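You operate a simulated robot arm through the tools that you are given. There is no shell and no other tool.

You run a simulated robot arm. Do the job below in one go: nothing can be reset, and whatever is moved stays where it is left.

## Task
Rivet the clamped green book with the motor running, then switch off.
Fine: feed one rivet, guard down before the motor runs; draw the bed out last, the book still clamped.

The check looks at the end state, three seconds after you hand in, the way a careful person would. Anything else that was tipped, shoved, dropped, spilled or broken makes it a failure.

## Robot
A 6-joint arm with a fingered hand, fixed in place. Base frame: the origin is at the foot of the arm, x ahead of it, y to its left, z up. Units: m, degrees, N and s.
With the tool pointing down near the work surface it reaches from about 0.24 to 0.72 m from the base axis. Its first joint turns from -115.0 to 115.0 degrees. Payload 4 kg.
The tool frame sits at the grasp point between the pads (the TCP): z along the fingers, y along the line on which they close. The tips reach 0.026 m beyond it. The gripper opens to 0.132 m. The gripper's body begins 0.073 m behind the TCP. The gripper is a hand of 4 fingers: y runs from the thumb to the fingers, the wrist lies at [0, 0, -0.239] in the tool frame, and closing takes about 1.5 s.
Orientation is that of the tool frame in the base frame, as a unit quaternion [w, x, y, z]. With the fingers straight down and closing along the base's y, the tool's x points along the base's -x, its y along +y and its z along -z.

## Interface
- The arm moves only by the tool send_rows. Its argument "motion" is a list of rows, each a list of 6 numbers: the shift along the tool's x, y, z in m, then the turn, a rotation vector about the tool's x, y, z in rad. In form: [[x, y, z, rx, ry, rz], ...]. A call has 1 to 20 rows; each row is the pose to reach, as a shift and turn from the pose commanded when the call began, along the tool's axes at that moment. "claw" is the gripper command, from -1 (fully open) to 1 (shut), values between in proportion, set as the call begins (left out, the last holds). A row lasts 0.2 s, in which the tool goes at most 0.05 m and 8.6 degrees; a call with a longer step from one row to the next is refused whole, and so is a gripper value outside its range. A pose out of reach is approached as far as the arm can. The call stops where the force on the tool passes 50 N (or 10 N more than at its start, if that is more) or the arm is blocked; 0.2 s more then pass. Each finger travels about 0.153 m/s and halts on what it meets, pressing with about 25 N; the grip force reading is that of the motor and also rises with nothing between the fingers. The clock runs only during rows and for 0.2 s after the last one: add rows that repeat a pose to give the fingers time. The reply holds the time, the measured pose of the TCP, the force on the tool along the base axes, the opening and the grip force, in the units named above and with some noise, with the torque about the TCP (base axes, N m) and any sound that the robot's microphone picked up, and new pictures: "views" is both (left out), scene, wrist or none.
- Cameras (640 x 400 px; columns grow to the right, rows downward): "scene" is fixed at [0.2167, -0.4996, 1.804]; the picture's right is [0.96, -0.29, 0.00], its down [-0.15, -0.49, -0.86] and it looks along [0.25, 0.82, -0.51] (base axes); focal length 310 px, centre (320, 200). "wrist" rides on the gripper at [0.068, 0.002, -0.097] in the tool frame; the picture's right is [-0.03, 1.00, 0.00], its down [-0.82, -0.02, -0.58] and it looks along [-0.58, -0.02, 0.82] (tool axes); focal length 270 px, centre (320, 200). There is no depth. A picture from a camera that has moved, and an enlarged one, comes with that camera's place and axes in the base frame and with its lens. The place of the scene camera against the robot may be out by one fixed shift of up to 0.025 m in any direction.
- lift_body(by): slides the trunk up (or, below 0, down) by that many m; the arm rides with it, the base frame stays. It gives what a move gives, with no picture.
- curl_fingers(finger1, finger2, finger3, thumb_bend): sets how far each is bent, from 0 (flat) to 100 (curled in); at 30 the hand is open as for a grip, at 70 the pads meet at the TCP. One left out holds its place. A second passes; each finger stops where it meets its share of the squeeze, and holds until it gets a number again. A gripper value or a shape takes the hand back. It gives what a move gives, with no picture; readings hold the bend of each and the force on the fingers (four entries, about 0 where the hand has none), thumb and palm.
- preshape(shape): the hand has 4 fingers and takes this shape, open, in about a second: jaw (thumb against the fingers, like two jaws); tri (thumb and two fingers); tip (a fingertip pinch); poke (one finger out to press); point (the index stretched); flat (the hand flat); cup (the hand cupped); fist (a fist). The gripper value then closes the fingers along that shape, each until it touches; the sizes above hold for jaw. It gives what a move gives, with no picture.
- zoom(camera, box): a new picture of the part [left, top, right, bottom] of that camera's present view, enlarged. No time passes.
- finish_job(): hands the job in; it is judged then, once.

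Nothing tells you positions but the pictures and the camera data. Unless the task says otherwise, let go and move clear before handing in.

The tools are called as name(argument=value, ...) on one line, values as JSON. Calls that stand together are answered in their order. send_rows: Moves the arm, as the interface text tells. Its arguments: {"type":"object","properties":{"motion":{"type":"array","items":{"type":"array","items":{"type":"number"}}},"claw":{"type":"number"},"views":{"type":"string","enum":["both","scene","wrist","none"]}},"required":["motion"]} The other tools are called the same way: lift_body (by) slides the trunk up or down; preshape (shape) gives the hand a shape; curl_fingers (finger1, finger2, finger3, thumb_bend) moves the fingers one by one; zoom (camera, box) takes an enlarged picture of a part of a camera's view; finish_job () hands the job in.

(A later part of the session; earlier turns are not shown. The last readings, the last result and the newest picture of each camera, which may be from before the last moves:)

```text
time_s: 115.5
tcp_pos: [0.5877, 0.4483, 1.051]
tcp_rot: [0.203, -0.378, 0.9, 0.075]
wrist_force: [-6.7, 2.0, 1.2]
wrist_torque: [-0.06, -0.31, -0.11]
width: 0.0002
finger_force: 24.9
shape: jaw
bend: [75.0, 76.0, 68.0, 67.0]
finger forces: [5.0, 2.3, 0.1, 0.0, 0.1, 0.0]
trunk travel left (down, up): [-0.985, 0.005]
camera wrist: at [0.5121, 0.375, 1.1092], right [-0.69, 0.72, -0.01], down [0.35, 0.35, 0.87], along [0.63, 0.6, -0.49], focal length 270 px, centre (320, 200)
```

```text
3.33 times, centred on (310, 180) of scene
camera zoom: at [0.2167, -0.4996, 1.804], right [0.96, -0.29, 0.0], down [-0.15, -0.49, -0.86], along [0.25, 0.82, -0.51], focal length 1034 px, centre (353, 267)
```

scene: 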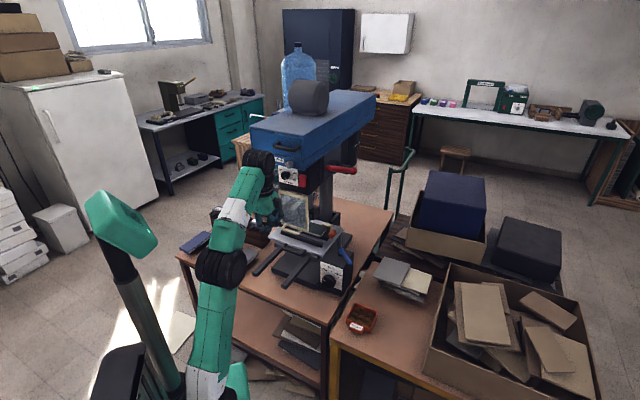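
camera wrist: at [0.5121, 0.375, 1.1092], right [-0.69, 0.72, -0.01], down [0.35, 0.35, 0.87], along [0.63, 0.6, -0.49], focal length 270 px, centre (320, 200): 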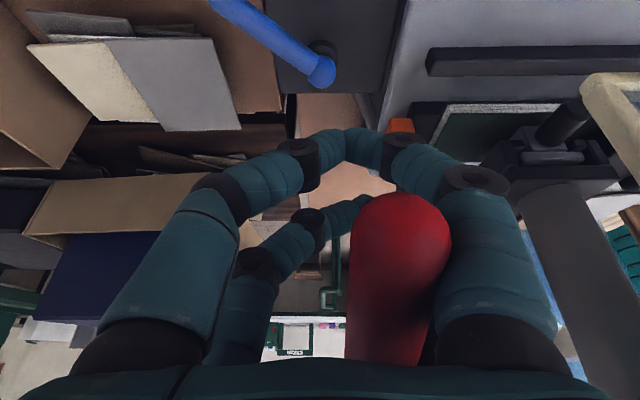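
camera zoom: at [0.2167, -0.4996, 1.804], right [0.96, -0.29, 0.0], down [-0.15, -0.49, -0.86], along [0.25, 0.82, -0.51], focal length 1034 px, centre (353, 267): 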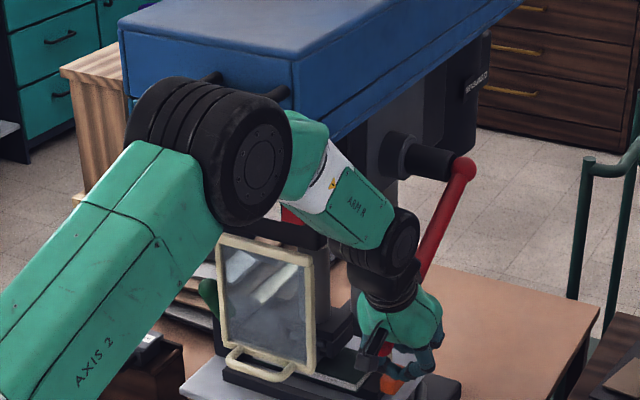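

The tool is now close over the book and the force is still low. I'll pull further.

send_rows(motion=[[-0.0036, 0, 0.0141, 0, 0, 0], [-0.0072, 0, 0.0283, 0, 0, 0], [-0.0108, 0, 0.0424, 0, 0, 0], [-0.0108, 0, 0.0424, 0, 0, 0]], views="wrist")

zoom(camera="wrist", box=[380, 40, 640, 220])

zoom(camera="scene", box=[240, 120, 380, 240])

```text
time_s: 116.5
tcp_pos: [0.606, 0.4671, 1.0199]
tcp_rot: [0.205, -0.377, 0.9, 0.074]
wrist_force: [-13.4, 0.6, 10.3]
wrist_torque: [0.09, -0.61, 0.11]
width: 0.0
finger_force: 25.3
shape: jaw
bend: [75.0, 76.0, 68.0, 67.0]
finger forces: [0.9, 12.9, 0.0, 0.0, 0.0, 0.0]
trunk travel left (down, up): [-0.985, 0.005]
camera wrist: at [0.5308, 0.3953, 1.0775], right [-0.69, 0.72, -0.01], down [0.35, 0.35, 0.87], along [0.63, 0.6, -0.49], focal length 270 px, centre (320, 200)
```

wrist: 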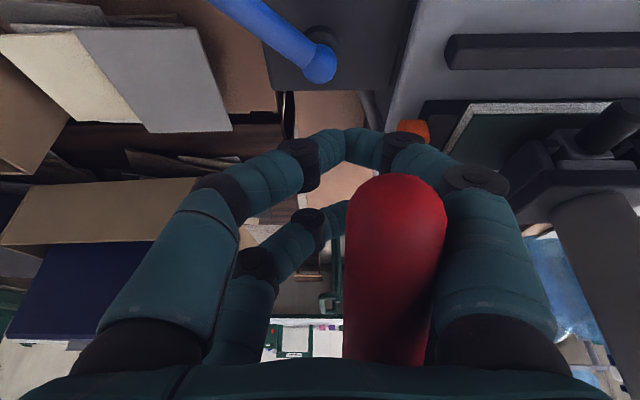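

```text
2.22 times, centred on (510, 130) of wrist
camera zoom: at [0.5308, 0.3953, 1.0775], right [-0.69, 0.72, -0.01], down [0.35, 0.35, 0.87], along [0.63, 0.6, -0.49], focal length 601 px, centre (-102, 356)
```

zoom: 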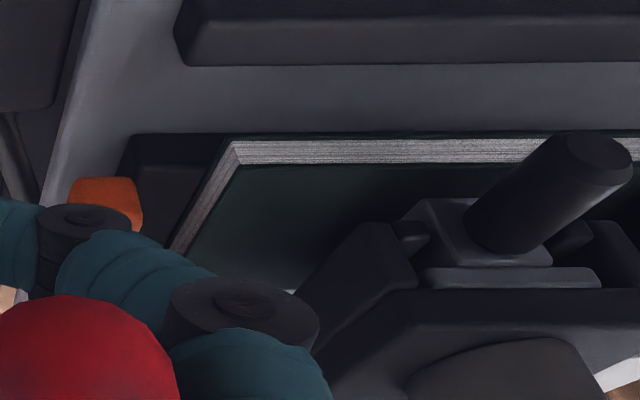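

```text
3.33 times, centred on (310, 180) of scene
camera zoom: at [0.2167, -0.4996, 1.804], right [0.96, -0.29, 0.0], down [-0.15, -0.49, -0.86], along [0.25, 0.82, -0.51], focal length 1034 px, centre (353, 267)
```

zoom: 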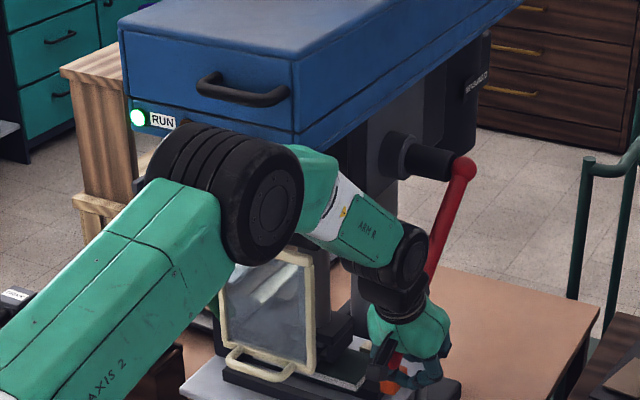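

Resistance is starting to build, with about 10 N upward on the hand. I'll continue in small increments.

send_rows(motion=[[-0.0044, 0, 0.01, 0, 0, 0], [-0.0089, 0, 0.02, 0, 0, 0], [-0.0133, 0, 0.03, 0, 0, 0], [-0.0177, 0, 0.0398, 0, 0, 0], [-0.0177, 0, 0.0398, 0, 0, 0]], views="wrist")

zoom(camera="wrist", box=[380, 40, 640, 220])

zoom(camera="scene", box=[240, 120, 380, 240])

```text
time_s: 117.2
tcp_pos: [0.612, 0.4789, 1.0085]
tcp_rot: [0.203, -0.381, 0.899, 0.076]
wrist_force: [-36.8, -17.9, 23.2]
wrist_torque: [1.57, -2.31, 0.38]
width: 0.0
finger_force: 25.1
shape: jaw
bend: [75.0, 76.0, 68.0, 67.0]
finger forces: [0.6, 27.2, 0.0, 0.0, 0.1, 27.4]
trunk travel left (down, up): [-0.985, 0.005]
stopped in row 3: the force on the tool passed its limit at 54 N (the readings are from after the stop); the commanded pose is now the measured one
camera wrist: at [0.5375, 0.4063, 1.0672], right [-0.7, 0.72, -0.01], down [0.35, 0.35, 0.87], along [0.62, 0.6, -0.49], focal length 270 px, centre (320, 200)
```

wrist: 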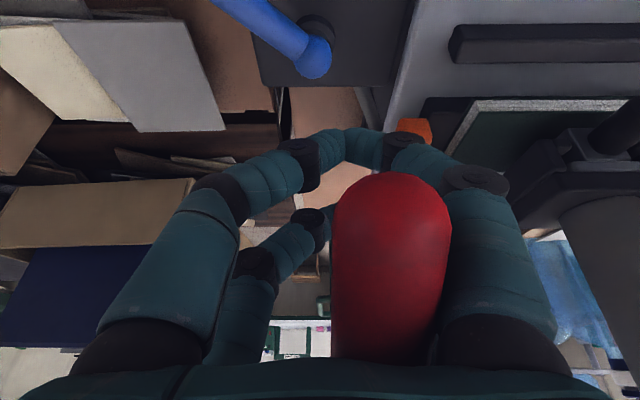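

```text
2.22 times, centred on (510, 130) of wrist
camera zoom: at [0.5375, 0.4063, 1.0672], right [-0.7, 0.72, -0.01], down [0.35, 0.35, 0.87], along [0.62, 0.6, -0.49], focal length 601 px, centre (-102, 356)
```

zoom: 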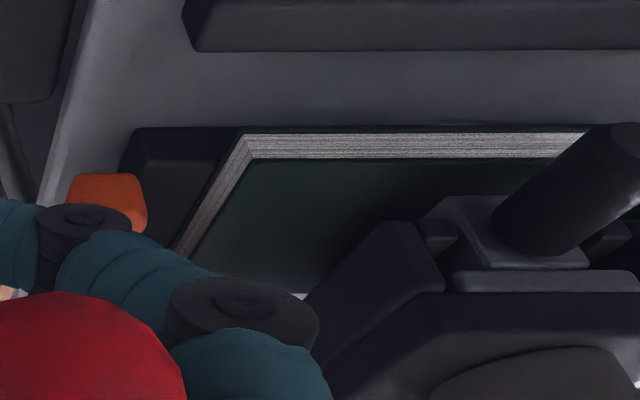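

```text
3.33 times, centred on (310, 180) of scene
camera zoom: at [0.2167, -0.4996, 1.804], right [0.96, -0.29, 0.0], down [-0.15, -0.49, -0.86], along [0.25, 0.82, -0.51], focal length 1034 px, centre (353, 267)
```

zoom: 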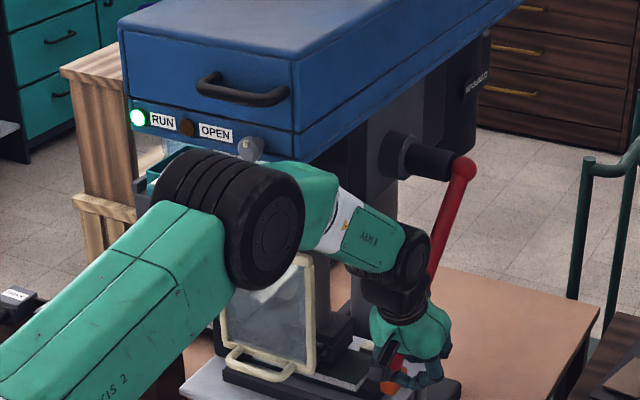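

Strong resistance now: 54 N, with the palm loaded. I'll zoom on the tool tip to see if it has reached the book.

zoom(camera="wrist", box=[480, 90, 640, 190])

zoom(camera="scene", box=[300, 200, 360, 245])

zoom(camera="scene", box=[240, 140, 320, 200])

```text
4.00 times, centred on (560, 140) of wrist
camera zoom: at [0.5375, 0.4063, 1.0672], right [-0.7, 0.72, -0.01], down [0.35, 0.35, 0.87], along [0.62, 0.6, -0.49], focal length 1081 px, centre (-640, 440)
```

zoom: 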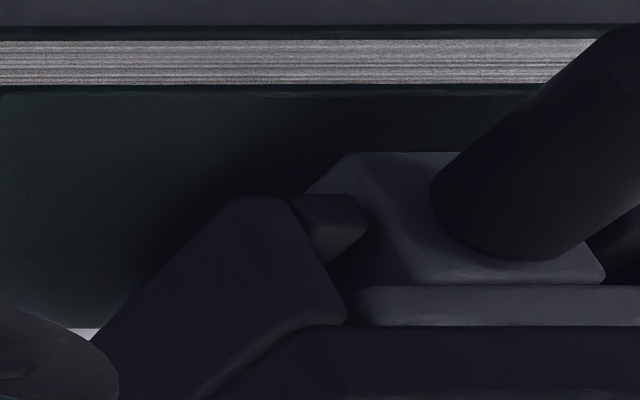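

```text
8.89 times, centred on (330, 222) of scene
camera zoom: at [0.2167, -0.4996, 1.804], right [0.96, -0.29, 0.0], down [-0.15, -0.49, -0.86], along [0.25, 0.82, -0.51], focal length 2757 px, centre (231, 0)
```

zoom: 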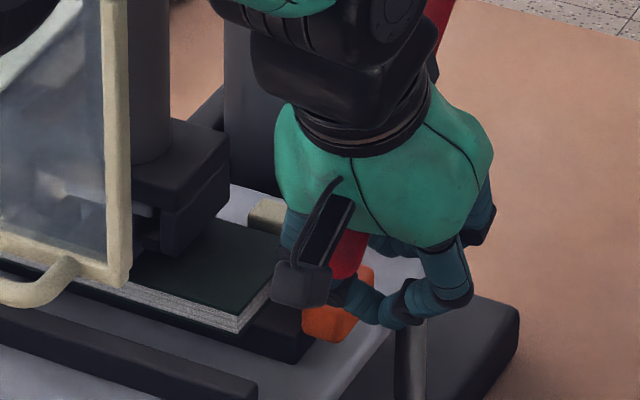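

```text
6.67 times, centred on (280, 170) of scene
camera zoom: at [0.2167, -0.4996, 1.804], right [0.96, -0.29, 0.0], down [-0.15, -0.49, -0.86], along [0.25, 0.82, -0.51], focal length 2068 px, centre (587, 400)
```

zoom: 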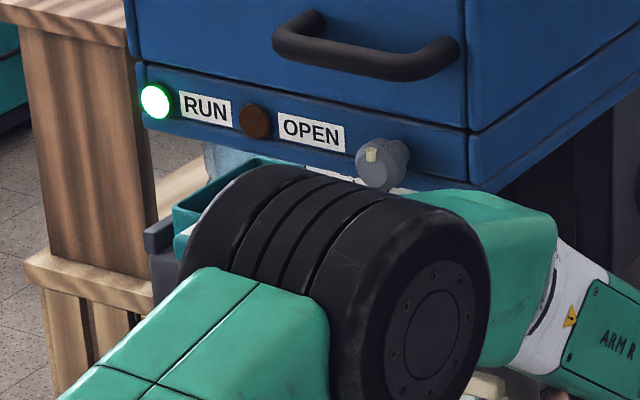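

The lever may just be wedging inside the hand because the hand has kept its angle. I'll rotate the hand with the lever, 20° more pitch about the contact point, to free it.

send_rows(motion=[[-0.006, 0, -0.0035, 0, -0.117, 0], [-0.0128, 0, -0.007, 0, -0.233, 0], [-0.0193, 0, -0.0105, 0, -0.35, 0], [-0.0193, 0, -0.0105, 0, -0.35, 0]], views="wrist")

zoom(camera="scene", box=[270, 150, 380, 250])

```text
time_s: 118.2
tcp_pos: [0.6234, 0.4887, 1.0189]
tcp_rot: [0.321, -0.364, 0.867, 0.114]
wrist_force: [-33.9, 8.9, 12.7]
wrist_torque: [-0.77, -1.0, -1.14]
width: 0.0
finger_force: 25.3
shape: jaw
bend: [75.0, 76.0, 68.0, 67.0]
finger forces: [24.6, 13.0, 0.0, 0.1, 0.0, 3.8]
out of reach, approached as far as the arm can: row 3, 4
trunk travel left (down, up): [-0.985, 0.005]
camera wrist: at [0.5404, 0.4096, 1.0493], right [-0.69, 0.72, -0.02], down [0.17, 0.19, 0.97], along [0.7, 0.66, -0.26], focal length 270 px, centre (320, 200)
```

wrist: 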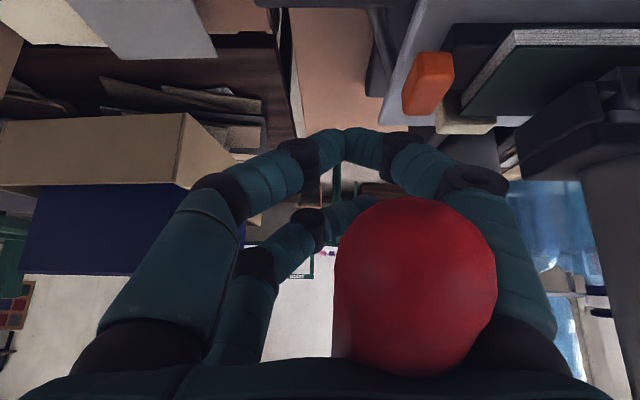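

```text
4.00 times, centred on (325, 200) of scene
camera zoom: at [0.2167, -0.4996, 1.804], right [0.96, -0.29, 0.0], down [-0.15, -0.49, -0.86], along [0.25, 0.82, -0.51], focal length 1241 px, centre (300, 200)
```

zoom: 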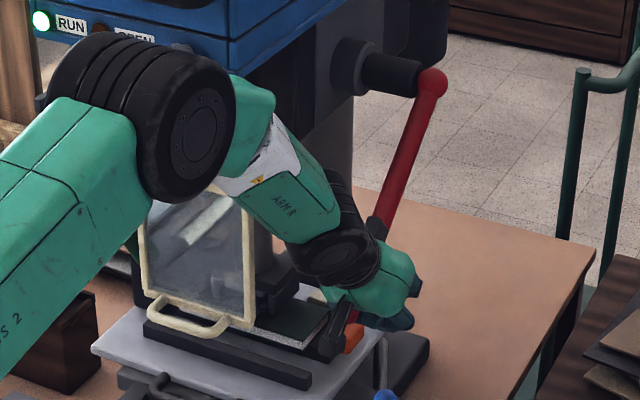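

The arm is at the edge of its reach here. I'll check the lever angle and the tool on the book again before deciding.

zoom(camera="wrist", box=[440, 20, 640, 180])

zoom(camera="scene", box=[290, 195, 360, 245])

zoom(camera="scene", box=[315, 150, 385, 245])

```text
2.50 times, centred on (540, 100) of wrist
camera zoom: at [0.5404, 0.4096, 1.0493], right [-0.69, 0.72, -0.02], down [0.17, 0.19, 0.97], along [0.7, 0.66, -0.26], focal length 676 px, centre (-230, 450)
```

zoom: 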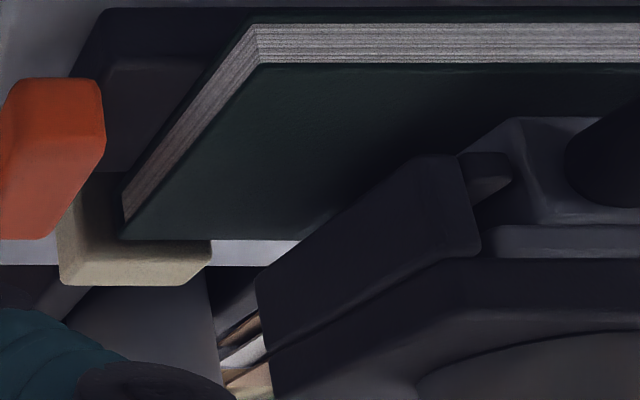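

```text
8.00 times, centred on (325, 220) of scene
camera zoom: at [0.2167, -0.4996, 1.804], right [0.96, -0.29, 0.0], down [-0.15, -0.49, -0.86], along [0.25, 0.82, -0.51], focal length 2481 px, centre (280, 40)
```

zoom: 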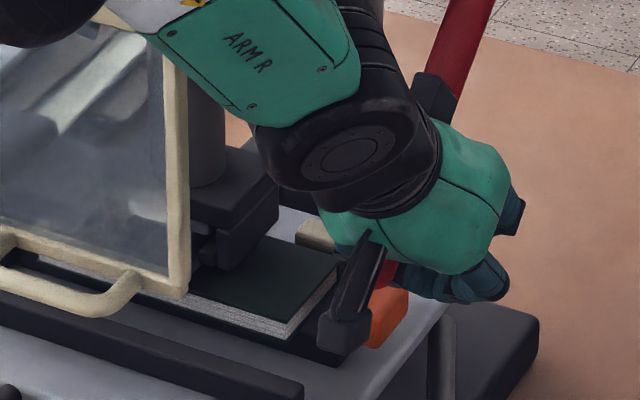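

```text
4.21 times, centred on (350, 198) of scene
camera zoom: at [0.2167, -0.4996, 1.804], right [0.96, -0.29, 0.0], down [-0.15, -0.49, -0.86], along [0.25, 0.82, -0.51], focal length 1306 px, centre (194, 210)
```

zoom: 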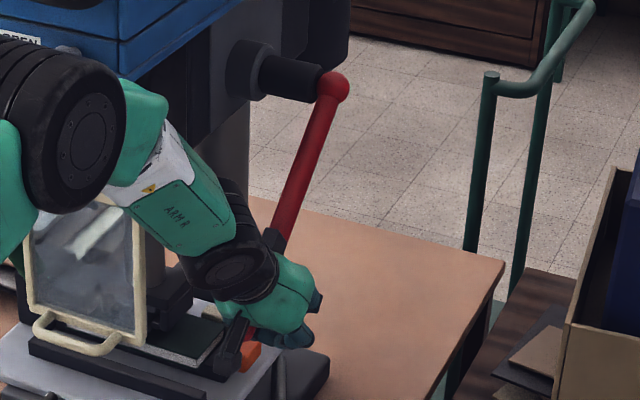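

The ram has come down about 5–6 cm and the lever resists firmly. I'll try one more firm push exactly along the lever's tangent, shifted slightly left to relieve the side load.

send_rows(motion=[[0.001, 0.004, 0.004, 0, 0, 0], [0.002, 0.008, 0.009, 0, 0, 0], [0.003, 0.01, 0.014, 0, 0, 0], [0.003, 0.01, 0.018, 0, 0, 0], [0.003, 0.01, 0.022, 0, 0, 0], [0.003, 0.01, 0.022, 0, 0, 0]], views="wrist")

zoom(camera="scene", box=[290, 180, 360, 245])

```text
time_s: 119.0
tcp_pos: [0.6267, 0.4927, 1.0162]
tcp_rot: [0.326, -0.359, 0.867, 0.116]
wrist_force: [-32.4, -29.6, 27.6]
wrist_torque: [1.66, -0.79, 0.41]
width: 0.0
finger_force: 25.2
shape: jaw
bend: [75.0, 76.0, 68.0, 67.0]
finger forces: [12.6, 9.7, 0.0, 0.1, 0.0, 36.4]
trunk travel left (down, up): [-0.985, 0.005]
stopped in row 4: the force on the tool passed its limit at 53 N (the readings are from after the stop); the commanded pose is now the measured one
camera wrist: at [0.5424, 0.4139, 1.0442], right [-0.68, 0.73, -0.02], down [0.17, 0.18, 0.97], along [0.71, 0.66, -0.25], focal length 270 px, centre (320, 200)
```

wrist: 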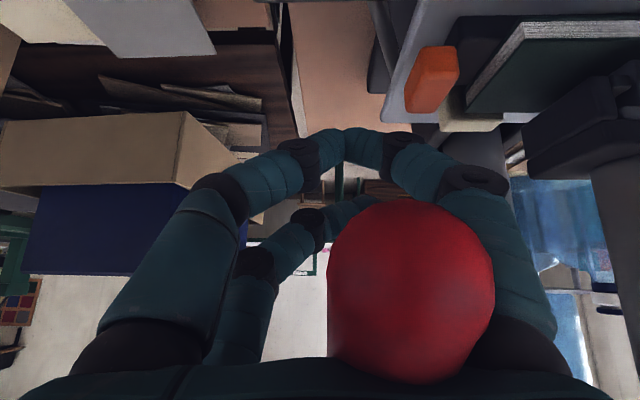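

```text
6.15 times, centred on (325, 212) of scene
camera zoom: at [0.2167, -0.4996, 1.804], right [0.96, -0.29, 0.0], down [-0.15, -0.49, -0.86], along [0.25, 0.82, -0.51], focal length 1909 px, centre (289, 123)
```

zoom: 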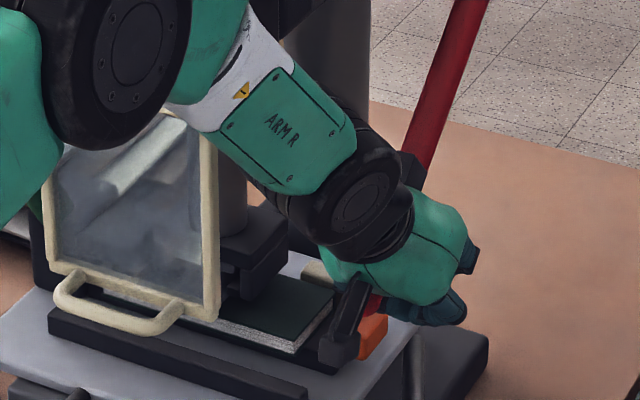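

The lever is at a hard stop. While it is held down I'll look closely at the gap between tool and book.

zoom(camera="wrist", box=[500, 10, 640, 130])

zoom(camera="scene", box=[300, 205, 345, 240])

```text
3.33 times, centred on (570, 70) of wrist
camera zoom: at [0.5424, 0.4139, 1.0442], right [-0.68, 0.73, -0.02], down [0.17, 0.18, 0.97], along [0.71, 0.66, -0.25], focal length 901 px, centre (-513, 633)
```

zoom: 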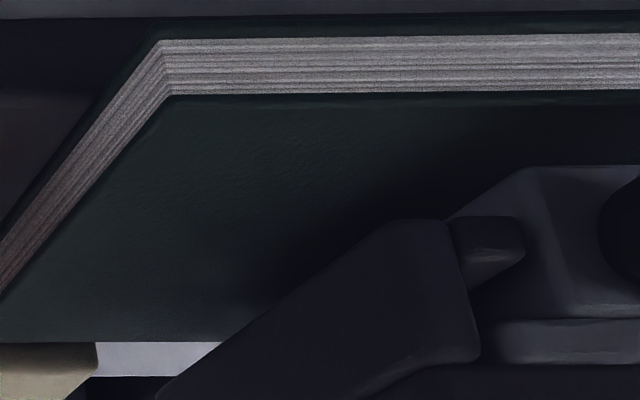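

```text
11.43 times, centred on (322, 222) of scene
camera zoom: at [0.2167, -0.4996, 1.804], right [0.96, -0.29, 0.0], down [-0.15, -0.49, -0.86], along [0.25, 0.82, -0.51], focal length 3545 px, centre (291, -57)
```

zoom: 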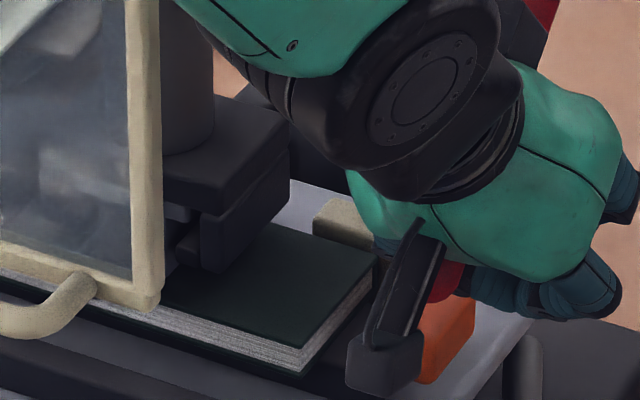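

I believe the stroke is complete. I'll bring the lever back up along its arc, with the fingers still around it.

send_rows(motion=[[-0.0033, 0, -0.0215, 0, 0, 0], [-0.0067, 0, -0.043, 0, 0, 0], [-0.01, 0, -0.0644, 0, 0, 0], [-0.0294, 0, -0.1033, 0, 0, 0], [-0.0487, 0, -0.1422, 0, 0, 0], [-0.0487, 0, -0.1422, 0, 0, 0]], views="wrist")

zoom(camera="scene", box=[240, 110, 380, 245])

```text
time_s: 120.4
tcp_pos: [0.5888, 0.4627, 1.1486]
tcp_rot: [0.324, -0.359, 0.868, 0.115]
wrist_force: [0.2, 0.9, 1.0]
wrist_torque: [-0.07, 0.06, -0.03]
width: 0.0003
finger_force: 25.3
shape: jaw
bend: [75.0, 76.0, 68.0, 67.0]
finger forces: [0.0, 0.0, 0.1, 0.0, 0.1, 1.1]
trunk travel left (down, up): [-0.985, 0.005]
camera wrist: at [0.5051, 0.3833, 1.1788], right [-0.68, 0.73, -0.02], down [0.17, 0.18, 0.97], along [0.71, 0.66, -0.25], focal length 270 px, centre (320, 200)
```

wrist: 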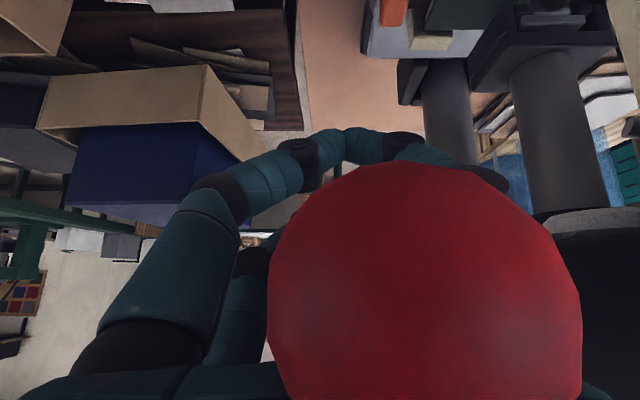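

```text
2.96 times, centred on (310, 178) of scene
camera zoom: at [0.2167, -0.4996, 1.804], right [0.96, -0.29, 0.0], down [-0.15, -0.49, -0.86], along [0.25, 0.82, -0.51], focal length 919 px, centre (350, 267)
```

zoom: 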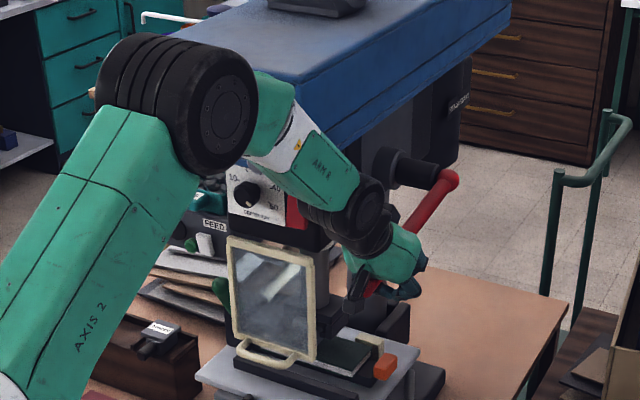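

The lever follows up on its own, with about 1 N. Its tip is near the wrist camera, so I'll pitch the hand back and slide towards the lever tip as I go up.

send_rows(motion=[[0.006, 0, -0.022, 0, 0.07, 0], [0.006, 0, -0.044, 0, 0.14, 0], [0.002, 0, -0.065, 0, 0.21, 0], [-0.0022, 0, -0.0866, 0, 0.27, 0], [-0.0022, 0, -0.0866, 0, 0.27, 0]], views="wrist")

zoom(camera="scene", box=[240, 110, 380, 245])

```text
time_s: 121.6
tcp_pos: [0.5497, 0.4255, 1.2149]
tcp_rot: [0.204, -0.372, 0.903, 0.065]
wrist_force: [-0.4, 0.6, 1.3]
wrist_torque: [0.01, -0.03, 0.02]
width: 0.0
finger_force: 25.5
shape: jaw
bend: [75.0, 76.0, 68.0, 67.0]
finger forces: [0.0, 0.0, 0.0, 0.0, 0.0, 1.1]
trunk travel left (down, up): [-0.985, 0.005]
camera wrist: at [0.4734, 0.356, 1.2744], right [-0.68, 0.73, -0.02], down [0.35, 0.36, 0.87], along [0.64, 0.58, -0.5], focal length 270 px, centre (320, 200)
```

wrist: 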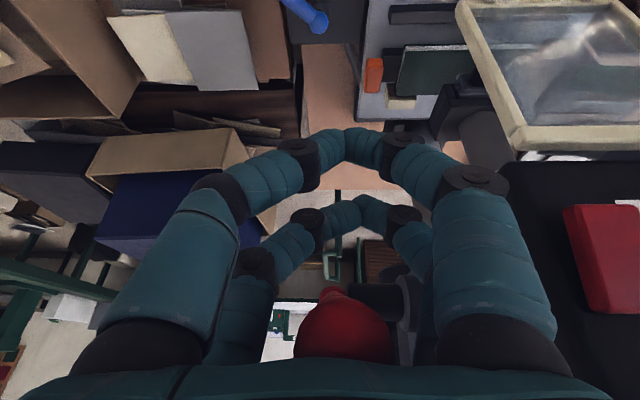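

```text
2.96 times, centred on (310, 178) of scene
camera zoom: at [0.2167, -0.4996, 1.804], right [0.96, -0.29, 0.0], down [-0.15, -0.49, -0.86], along [0.25, 0.82, -0.51], focal length 919 px, centre (350, 267)
```

zoom: 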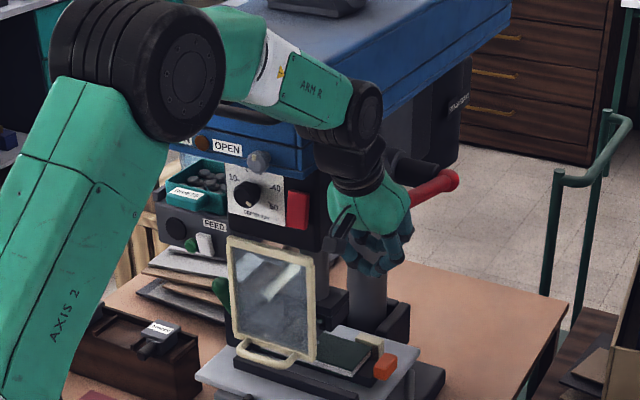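

The lever springs back with the hand. The FEED window looks empty now, so I'll zoom in to check that the rivet was used.

zoom(camera="scene", box=[250, 165, 300, 205])

zoom(camera="wrist", box=[360, 20, 520, 150])

zoom(camera="scene", box=[290, 200, 350, 245])

```text
10.00 times, centred on (275, 185) of scene
camera zoom: at [0.2167, -0.4996, 1.804], right [0.96, -0.29, 0.0], down [-0.15, -0.49, -0.86], along [0.25, 0.82, -0.51], focal length 3102 px, centre (770, 350)
```

zoom: 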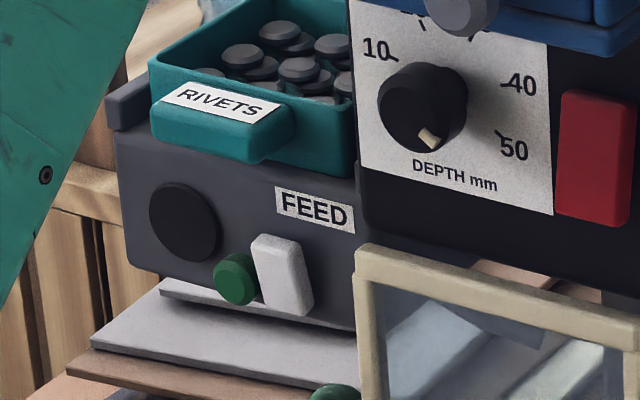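

```text
3.08 times, centred on (440, 85) of wrist
camera zoom: at [0.4734, 0.356, 1.2744], right [-0.68, 0.73, -0.02], down [0.35, 0.36, 0.87], along [0.64, 0.58, -0.5], focal length 832 px, centre (-49, 554)
```

zoom: 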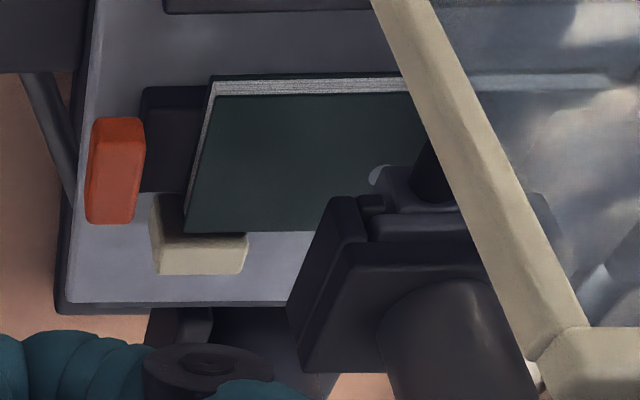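

```text
8.89 times, centred on (320, 222) of scene
camera zoom: at [0.2167, -0.4996, 1.804], right [0.96, -0.29, 0.0], down [-0.15, -0.49, -0.86], along [0.25, 0.82, -0.51], focal length 2757 px, centre (320, 0)
```

zoom: 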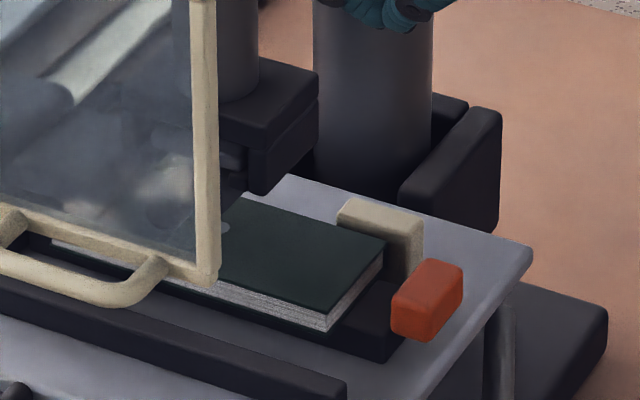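

The grey rivet head is visible on the book and the feed window is empty: the book is riveted. I'll let the lever return fully to the top.

send_rows(motion=[[-0.013, 0, -0.0182, 0, 0, 0], [-0.0259, 0, -0.0364, 0, 0, 0], [-0.041, 0, -0.0514, 0, 0, 0], [-0.0563, 0, -0.0664, 0, 0, 0], [-0.0563, 0, -0.0664, 0, 0, 0]], views="wrist")

zoom(camera="scene", box=[260, 100, 380, 210])

```text
time_s: 122.9
tcp_pos: [0.5611, 0.4403, 1.2872]
tcp_rot: [0.188, -0.372, 0.907, 0.059]
wrist_force: [-1.4, -4.9, -12.0]
wrist_torque: [-0.18, 0.17, -0.03]
width: 0.0
finger_force: 24.9
shape: jaw
bend: [75.0, 76.0, 67.0, 67.0]
finger forces: [0.0, 0.0, 2.5, 0.1, 0.1, 0.1]
trunk travel left (down, up): [-0.985, 0.005]
stopped in row 5: the force on the tool passed its limit at 51 N (the readings are from after the stop); the commanded pose is now the measured one
camera wrist: at [0.4855, 0.3722, 1.3495], right [-0.68, 0.73, -0.02], down [0.38, 0.38, 0.85], along [0.63, 0.57, -0.53], focal length 270 px, centre (320, 200)
```

wrist: 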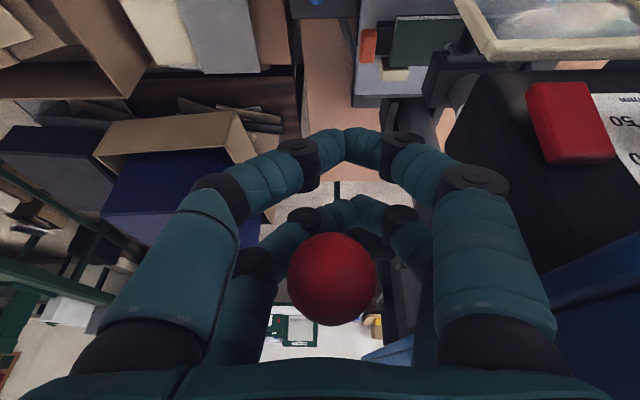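

```text
3.64 times, centred on (320, 155) of scene
camera zoom: at [0.2167, -0.4996, 1.804], right [0.96, -0.29, 0.0], down [-0.15, -0.49, -0.86], along [0.25, 0.82, -0.51], focal length 1128 px, centre (320, 364)
```

zoom: 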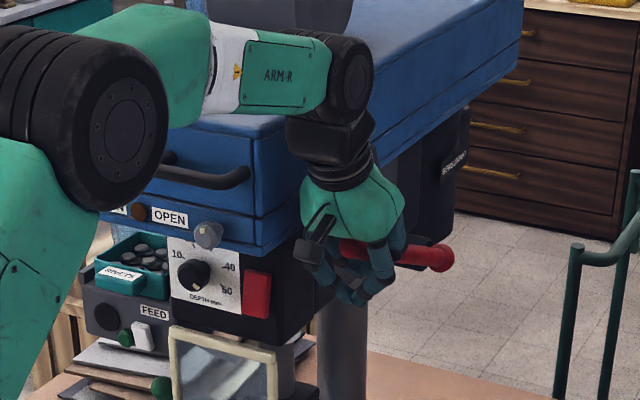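

The lever is back at its top stop. I'll ease off, open the hand to 8 cm, and withdraw upward.

send_rows(motion=[[0.002, 0, 0.006, 0, 0, 0], [0.004, 0, 0.012, 0, 0, 0], [0.004, 0, 0.012, 0, 0, 0]], views="none")

send_rows(motion=[[0, 0, 0, 0, 0, 0], [0, 0, 0, 0, 0, 0], [0, 0, 0, 0, 0, 0], [0, 0, 0, 0, 0, 0], [0, 0, 0, 0, 0, 0]], claw=-0.2, views="wrist")

```text
time_s: 123.7
tcp_pos: [0.5623, 0.4417, 1.2783]
tcp_rot: [0.191, -0.372, 0.906, 0.061]
wrist_force: [-1.3, 0.0, 0.3]
wrist_torque: [0.03, 0.01, 0.0]
width: 0.0
finger_force: 25.6
shape: jaw
bend: [75.0, 76.0, 68.0, 67.0]
finger forces: [0.0, 0.1, 0.1, 0.1, 0.0, 0.0]
trunk travel left (down, up): [-0.985, 0.005]
```

```text
time_s: 124.9
tcp_pos: [0.5619, 0.4419, 1.2779]
tcp_rot: [0.19, -0.373, 0.906, 0.06]
wrist_force: [0.6, -0.2, 0.5]
wrist_torque: [0.02, 0.01, -0.02]
width: 0.079
finger_force: 0.1
shape: jaw
bend: [71.0, 71.0, 71.0, 70.0]
finger forces: [0.0, 0.0, 0.0, 0.0, 0.0, 0.0]
trunk travel left (down, up): [-0.985, 0.005]
camera wrist: at [0.4863, 0.373, 1.339], right [-0.68, 0.73, -0.02], down [0.37, 0.37, 0.85], along [0.63, 0.57, -0.53], focal length 270 px, centre (320, 200)
```

wrist: 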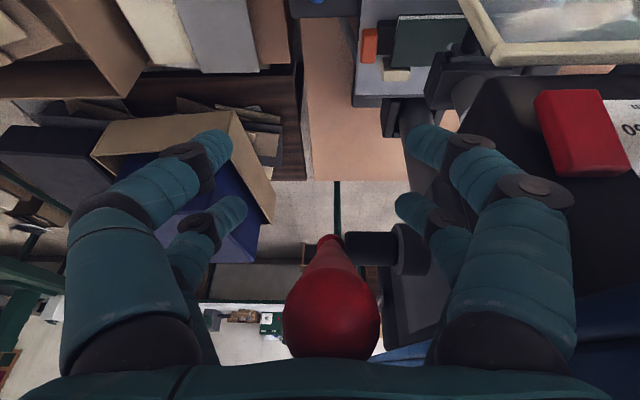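

The hand is open and the lever free. Withdrawing along the finger direction, then back away to the front.

send_rows(motion=[[0, -0.003, -0.035, 0, 0, 0], [0, -0.006, -0.07, 0, 0, 0], [0, -0.01, -0.105, 0, 0, 0], [0, -0.01, -0.14, 0, 0, 0], [0.045, -0.01, -0.16, 0, 0, 0], [0.09, -0.01, -0.18, 0, 0, 0], [0.13, -0.01, -0.2, 0, 0, 0], [0.13, -0.01, -0.2, 0, 0, 0]], views="both")

```text
time_s: 126.7
tcp_pos: [0.4241, 0.3022, 1.4096]
tcp_rot: [0.19, -0.373, 0.906, 0.061]
wrist_force: [-0.1, 0.3, -0.2]
wrist_torque: [-0.03, 0.03, 0.03]
width: 0.0787
finger_force: 0.1
shape: jaw
bend: [71.0, 71.0, 71.0, 70.0]
finger forces: [0.1, 0.0, 0.0, 0.0, 0.0, 0.0]
trunk travel left (down, up): [-0.985, 0.005]
camera wrist: at [0.3499, 0.2335, 1.471], right [-0.68, 0.73, -0.02], down [0.37, 0.37, 0.85], along [0.63, 0.57, -0.53], focal length 270 px, centre (320, 200)
```

scene: 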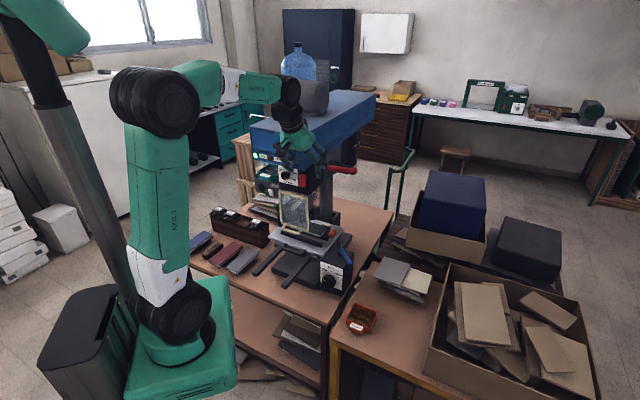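
wrist: 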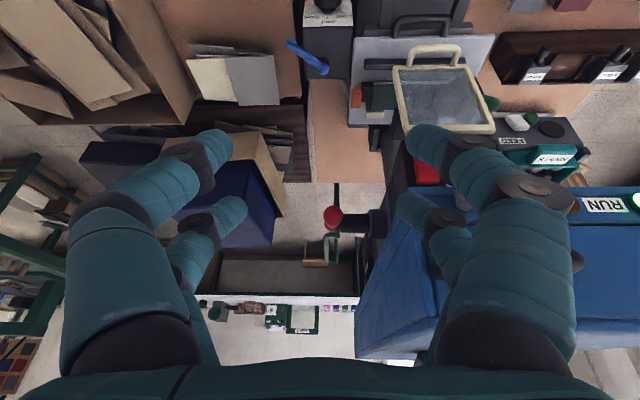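

Now to switch off. I'll roll the hand back so the camera is at the side, shape the pointing finger, and level the hand.

send_rows(motion=[[0, 0, 0, 0, 0, 0.143], [0, 0, 0, 0, 0, 0.286], [0, 0, 0, 0, 0, 0.428], [0, 0, 0, 0, 0, 0.571], [0, 0, 0, 0, 0, 0.714], [0, 0, 0, 0, 0, 0.857], [0, 0, 0, 0, 0, 1.0], [0, 0, 0, 0, 0, 1.142], [0, 0, 0, 0, 0, 1.285], [0, 0, 0, 0, 0, 1.428], [0, 0, 0, 0, 0, 1.571], [0, 0, 0, 0, 0, 1.571]], views="none")

preshape(shape="point")

send_rows(motion=[[0, 0, 0, -0.14, 0, 0], [0, 0, 0, -0.28, 0, 0], [0, 0, 0, -0.42, 0, 0], [0, 0, 0, -0.56, 0, 0], [0, 0, 0, -0.7, 0, 0], [0, 0, 0, -0.84, 0, 0], [0, 0, 0, -0.98, 0, 0], [0, 0, 0, -1.1, 0, 0], [0, 0, 0, -1.1, 0, 0]], views="both")

```text
time_s: 129.3
tcp_pos: [0.4247, 0.2997, 1.4109]
tcp_rot: [0.092, 0.378, 0.904, 0.178]
wrist_force: [0.3, -0.6, -0.1]
wrist_torque: [-0.02, -0.01, 0.0]
width: 0.0789
finger_force: 0.1
shape: jaw
bend: [71.0, 71.0, 71.0, 70.0]
finger forces: [0.0, 0.1, 0.0, 0.0, 0.0, 0.1]
trunk travel left (down, up): [-0.985, 0.005]
```

```text
time_s: 130.2
tcp_pos: [0.4232, 0.3006, 1.4115]
tcp_rot: [0.091, 0.378, 0.904, 0.177]
wrist_force: [-0.7, 0.0, 0.6]
wrist_torque: [-0.01, 0.03, -0.03]
width: 0.0002
finger_force: 0.1
shape: point
bend: [0.0, 100.0, 100.0, 42.0]
finger forces: [0.1, 0.0, 0.0, 0.0, 0.0, 0.1]
trunk travel left (down, up): [-0.985, 0.005]
```

```text
time_s: 132.2
tcp_pos: [0.4206, 0.296, 1.4026]
tcp_rot: [0.197, 0.336, 0.815, 0.429]
wrist_force: [0.3, 0.1, 0.6]
wrist_torque: [-0.04, 0.01, -0.01]
width: 0.0
finger_force: 0.1
shape: point
bend: [0.0, 100.0, 100.0, 43.0]
finger forces: [0.0, 0.0, 0.0, 0.0, 0.0, 0.0]
out of reach, approached as far as the arm can: row 5, 6, 7, 8, 9
trunk travel left (down, up): [-0.985, 0.005]
camera wrist: at [0.3149, 0.2904, 1.4554], right [0.4, 0.39, 0.83], down [0.21, -0.92, 0.33], along [0.89, 0.04, -0.45], focal length 270 px, centre (320, 200)
```

scene: 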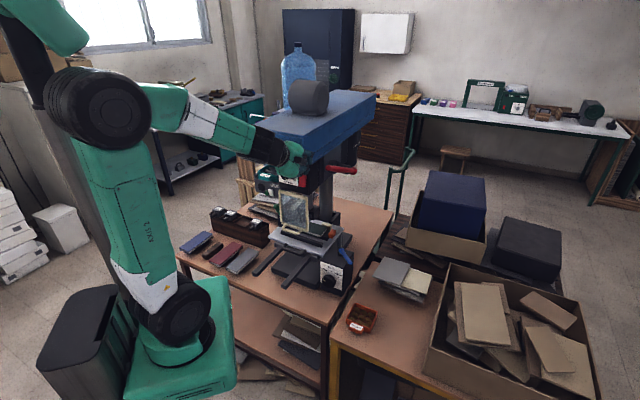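
wrist: 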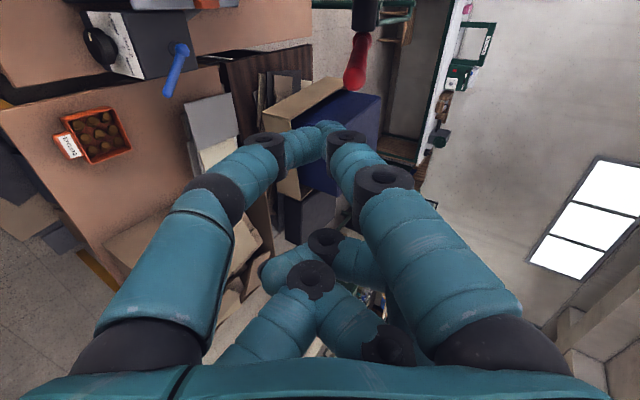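

The trunk is too high for levelling further, so I'll lower it 22 cm and finish the rotation.

lift_body(by=-0.22)

send_rows(motion=[[0, 0, 0, -0.14, 0, 0], [0, 0, 0, -0.28, 0, 0], [0, 0, 0, -0.42, 0, 0], [0, 0, 0, -0.5, 0, 0], [0, 0, 0, -0.5, 0, 0]], views="wrist")

```text
time_s: 134.5
tcp_pos: [0.4217, 0.2964, 1.1825]
tcp_rot: [0.197, 0.335, 0.816, 0.428]
wrist_force: [-0.5, -0.3, 0.0]
wrist_torque: [-0.03, 0.04, -0.02]
width: 0.0
finger_force: 0.0
shape: point
bend: [0.0, 100.0, 100.0, 43.0]
finger forces: [0.0, 0.0, 0.0, 0.0, 0.0, 0.0]
trunk travel left (down, up): [-0.765, 0.225]
```

```text
time_s: 135.7
tcp_pos: [0.4295, 0.288, 1.1932]
tcp_rot: [0.267, 0.28, 0.684, 0.618]
wrist_force: [-0.6, 0.2, -0.8]
wrist_torque: [0.03, 0.01, 0.03]
width: 0.0
finger_force: 0.1
shape: point
bend: [0.0, 100.0, 100.0, 43.0]
finger forces: [0.0, 0.1, 0.1, 0.0, 0.1, 0.0]
out of reach, approached as far as the arm can: row 1, 2, 3, 4, 5
trunk travel left (down, up): [-0.765, 0.225]
camera wrist: at [0.3133, 0.2696, 1.2021], right [0.07, 0.06, 1.0], down [0.16, -0.99, 0.05], along [0.98, 0.15, -0.08], focal length 270 px, centre (320, 200)
```

wrist: 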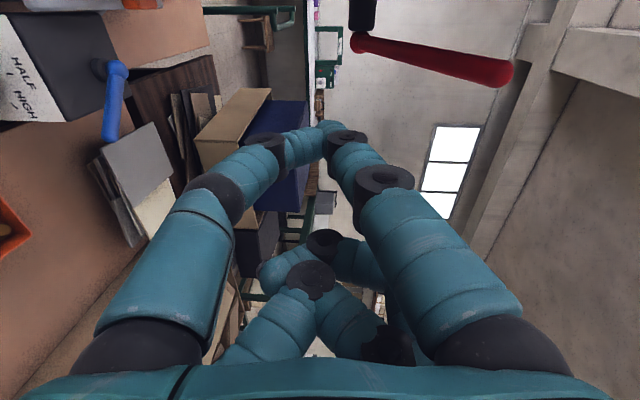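

The hand is level. I'll slide left in front of the red rocker, then approach its lower half, which now sticks out.

send_rows(motion=[[0.042, 0.006, 0, 0, 0, 0], [0.084, 0.012, 0, 0, 0, 0], [0.126, 0.019, -0.002, 0, 0, 0], [0.126, 0.0228, 0.038, 0, 0, 0], [0.126, 0.0265, 0.078, 0, 0, 0], [0.126, 0.0293, 0.108, 0, 0, 0], [0.126, 0.0293, 0.108, 0, 0, 0]], views="wrist")

zoom(camera="wrist", box=[240, 20, 480, 170])

zoom(camera="scene", box=[240, 140, 340, 205])

```text
time_s: 137.3
tcp_pos: [0.4859, 0.3822, 1.2226]
tcp_rot: [0.261, 0.243, 0.699, 0.619]
wrist_force: [-0.6, -0.5, -0.7]
wrist_torque: [-0.01, 0.02, -0.01]
width: 0.0001
finger_force: 0.2
shape: point
bend: [0.0, 100.0, 100.0, 43.0]
finger forces: [0.0, 0.0, 0.1, 0.0, 0.1, 0.0]
out of reach, approached as far as the arm can: row 1, 2, 3, 4, 5, 6, 7
trunk travel left (down, up): [-0.765, 0.225]
camera wrist: at [0.3708, 0.3545, 1.2288], right [0.04, 0.1, 0.99], down [0.23, -0.97, 0.09], along [0.97, 0.22, -0.06], focal length 270 px, centre (320, 200)
```

wrist: 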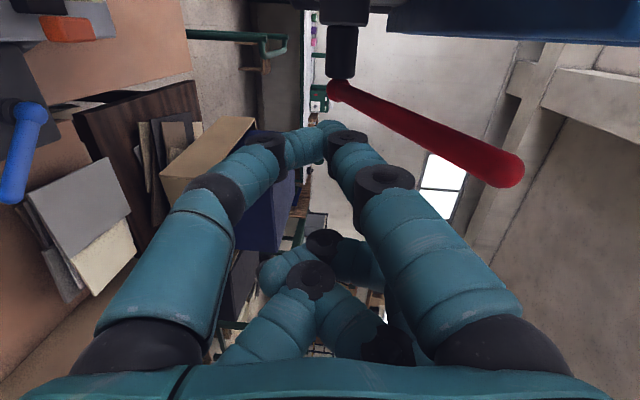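

```text
2.67 times, centred on (360, 95) of wrist
camera zoom: at [0.3708, 0.3545, 1.2288], right [0.04, 0.1, 0.99], down [0.23, -0.97, 0.09], along [0.97, 0.22, -0.06], focal length 721 px, centre (213, 480)
```

zoom: 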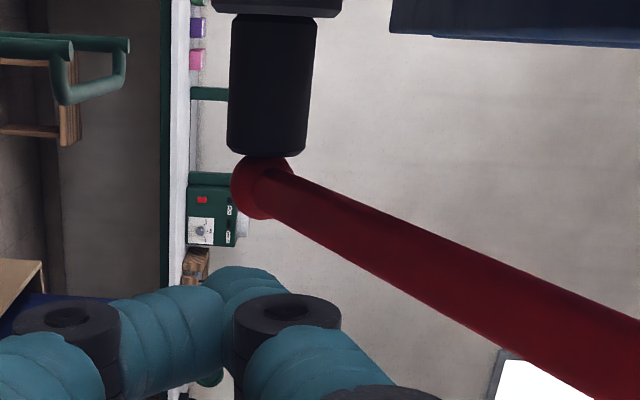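

```text
6.15 times, centred on (290, 172) of scene
camera zoom: at [0.2167, -0.4996, 1.804], right [0.96, -0.29, 0.0], down [-0.15, -0.49, -0.86], along [0.25, 0.82, -0.51], focal length 1909 px, centre (505, 369)
```

zoom: 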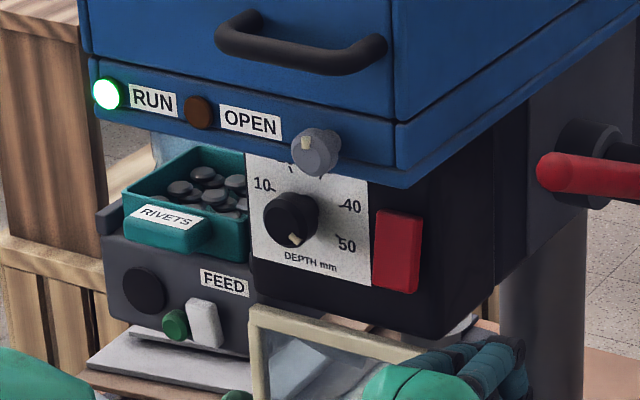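

The motor lamp is still on and the red rocker shows flipped. The arm couldn't reach left at this trunk height, so I'll back off and lower the trunk further before going across.

send_rows(motion=[[0, 0, -0.04, 0, 0, 0], [0, 0, -0.08, 0, 0, 0], [0, 0, -0.1, 0, 0, 0], [0, 0, -0.1, 0, 0, 0]], views="none")

lift_body(by=-0.14)

send_rows(motion=[[0, 0, 0, 0, 0, 0]], views="both")

```text
time_s: 138.3
tcp_pos: [0.4176, 0.3074, 1.2302]
tcp_rot: [0.26, 0.243, 0.699, 0.62]
wrist_force: [-0.6, -0.6, 1.0]
wrist_torque: [0.0, 0.01, 0.02]
width: 0.0
finger_force: 0.0
shape: point
bend: [0.0, 100.0, 100.0, 43.0]
finger forces: [0.0, 0.0, 0.0, 0.1, 0.1, 0.0]
trunk travel left (down, up): [-0.765, 0.225]
```

```text
time_s: 140.0
tcp_pos: [0.4189, 0.3072, 1.0874]
tcp_rot: [0.26, 0.243, 0.7, 0.62]
wrist_force: [-0.1, 0.2, 0.7]
wrist_torque: [0.0, -0.01, 0.0]
width: 0.0002
finger_force: 0.1
shape: point
bend: [0.0, 100.0, 100.0, 43.0]
finger forces: [0.0, 0.1, 0.0, 0.0, 0.0, 0.0]
trunk travel left (down, up): [-0.625, 0.365]
```

```text
time_s: 140.4
tcp_pos: [0.4176, 0.3088, 1.0896]
tcp_rot: [0.26, 0.243, 0.7, 0.619]
wrist_force: [1.0, -0.3, -0.3]
wrist_torque: [0.03, 0.02, 0.03]
width: 0.0
finger_force: 0.1
shape: point
bend: [0.0, 100.0, 100.0, 43.0]
finger forces: [0.0, 0.0, 0.1, 0.1, 0.0, 0.1]
trunk travel left (down, up): [-0.625, 0.365]
camera wrist: at [0.303, 0.2813, 1.0959], right [0.04, 0.1, 0.99], down [0.23, -0.97, 0.09], along [0.97, 0.22, -0.06], focal length 270 px, centre (320, 200)
```

scene: 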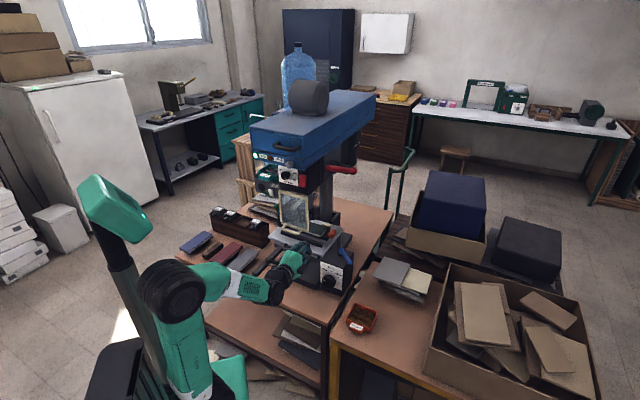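
wrist: 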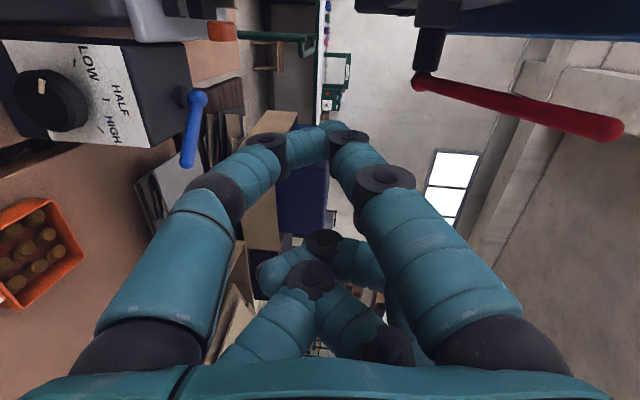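

Now across to the left and up, in front of the red rocker.

send_rows(motion=[[0.023, 0.032, -0.0017, 0, 0, 0], [0.046, 0.064, -0.0034, 0, 0, 0], [0.069, 0.096, -0.005, 0, 0, 0], [0.0919, 0.128, -0.0067, 0, 0, 0], [0.0919, 0.128, -0.0067, 0, 0, 0]], views="wrist")

zoom(camera="scene", box=[220, 130, 360, 225])

```text
time_s: 141.6
tcp_pos: [0.3881, 0.3399, 1.1943]
tcp_rot: [0.257, 0.241, 0.701, 0.62]
wrist_force: [-0.3, -0.2, 0.5]
wrist_torque: [-0.02, -0.01, 0.02]
width: 0.0
finger_force: 0.1
shape: point
bend: [0.0, 100.0, 100.0, 44.0]
finger forces: [0.0, 0.0, 0.0, 0.0, 0.1, 0.0]
out of reach, approached as far as the arm can: row 2, 3, 4, 5
trunk travel left (down, up): [-0.625, 0.365]
camera wrist: at [0.2727, 0.3112, 1.2003], right [0.04, 0.1, 0.99], down [0.23, -0.97, 0.09], along [0.97, 0.23, -0.06], focal length 270 px, centre (320, 200)
```

wrist: 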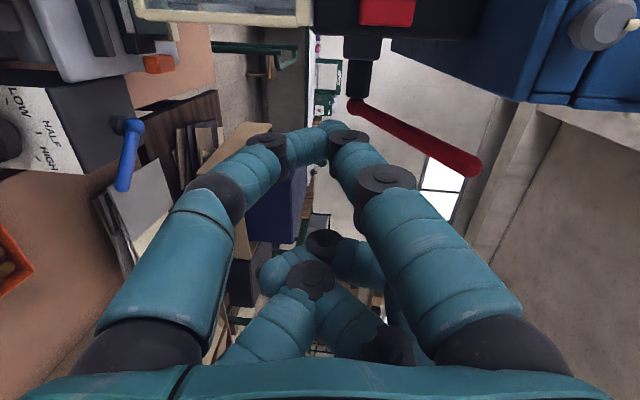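

```text
4.21 times, centred on (290, 178) of scene
camera zoom: at [0.2167, -0.4996, 1.804], right [0.96, -0.29, 0.0], down [-0.15, -0.49, -0.86], along [0.25, 0.82, -0.51], focal length 1306 px, centre (446, 295)
```

zoom: 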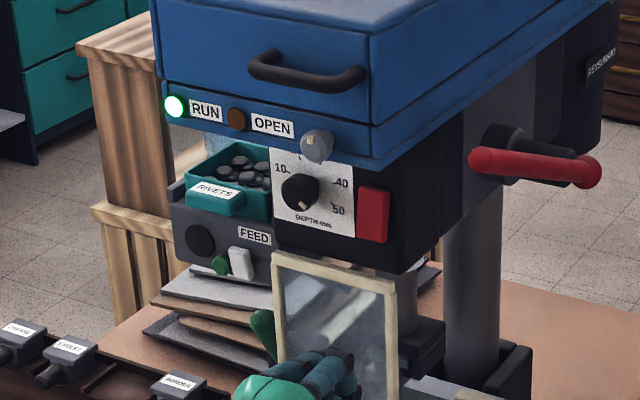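

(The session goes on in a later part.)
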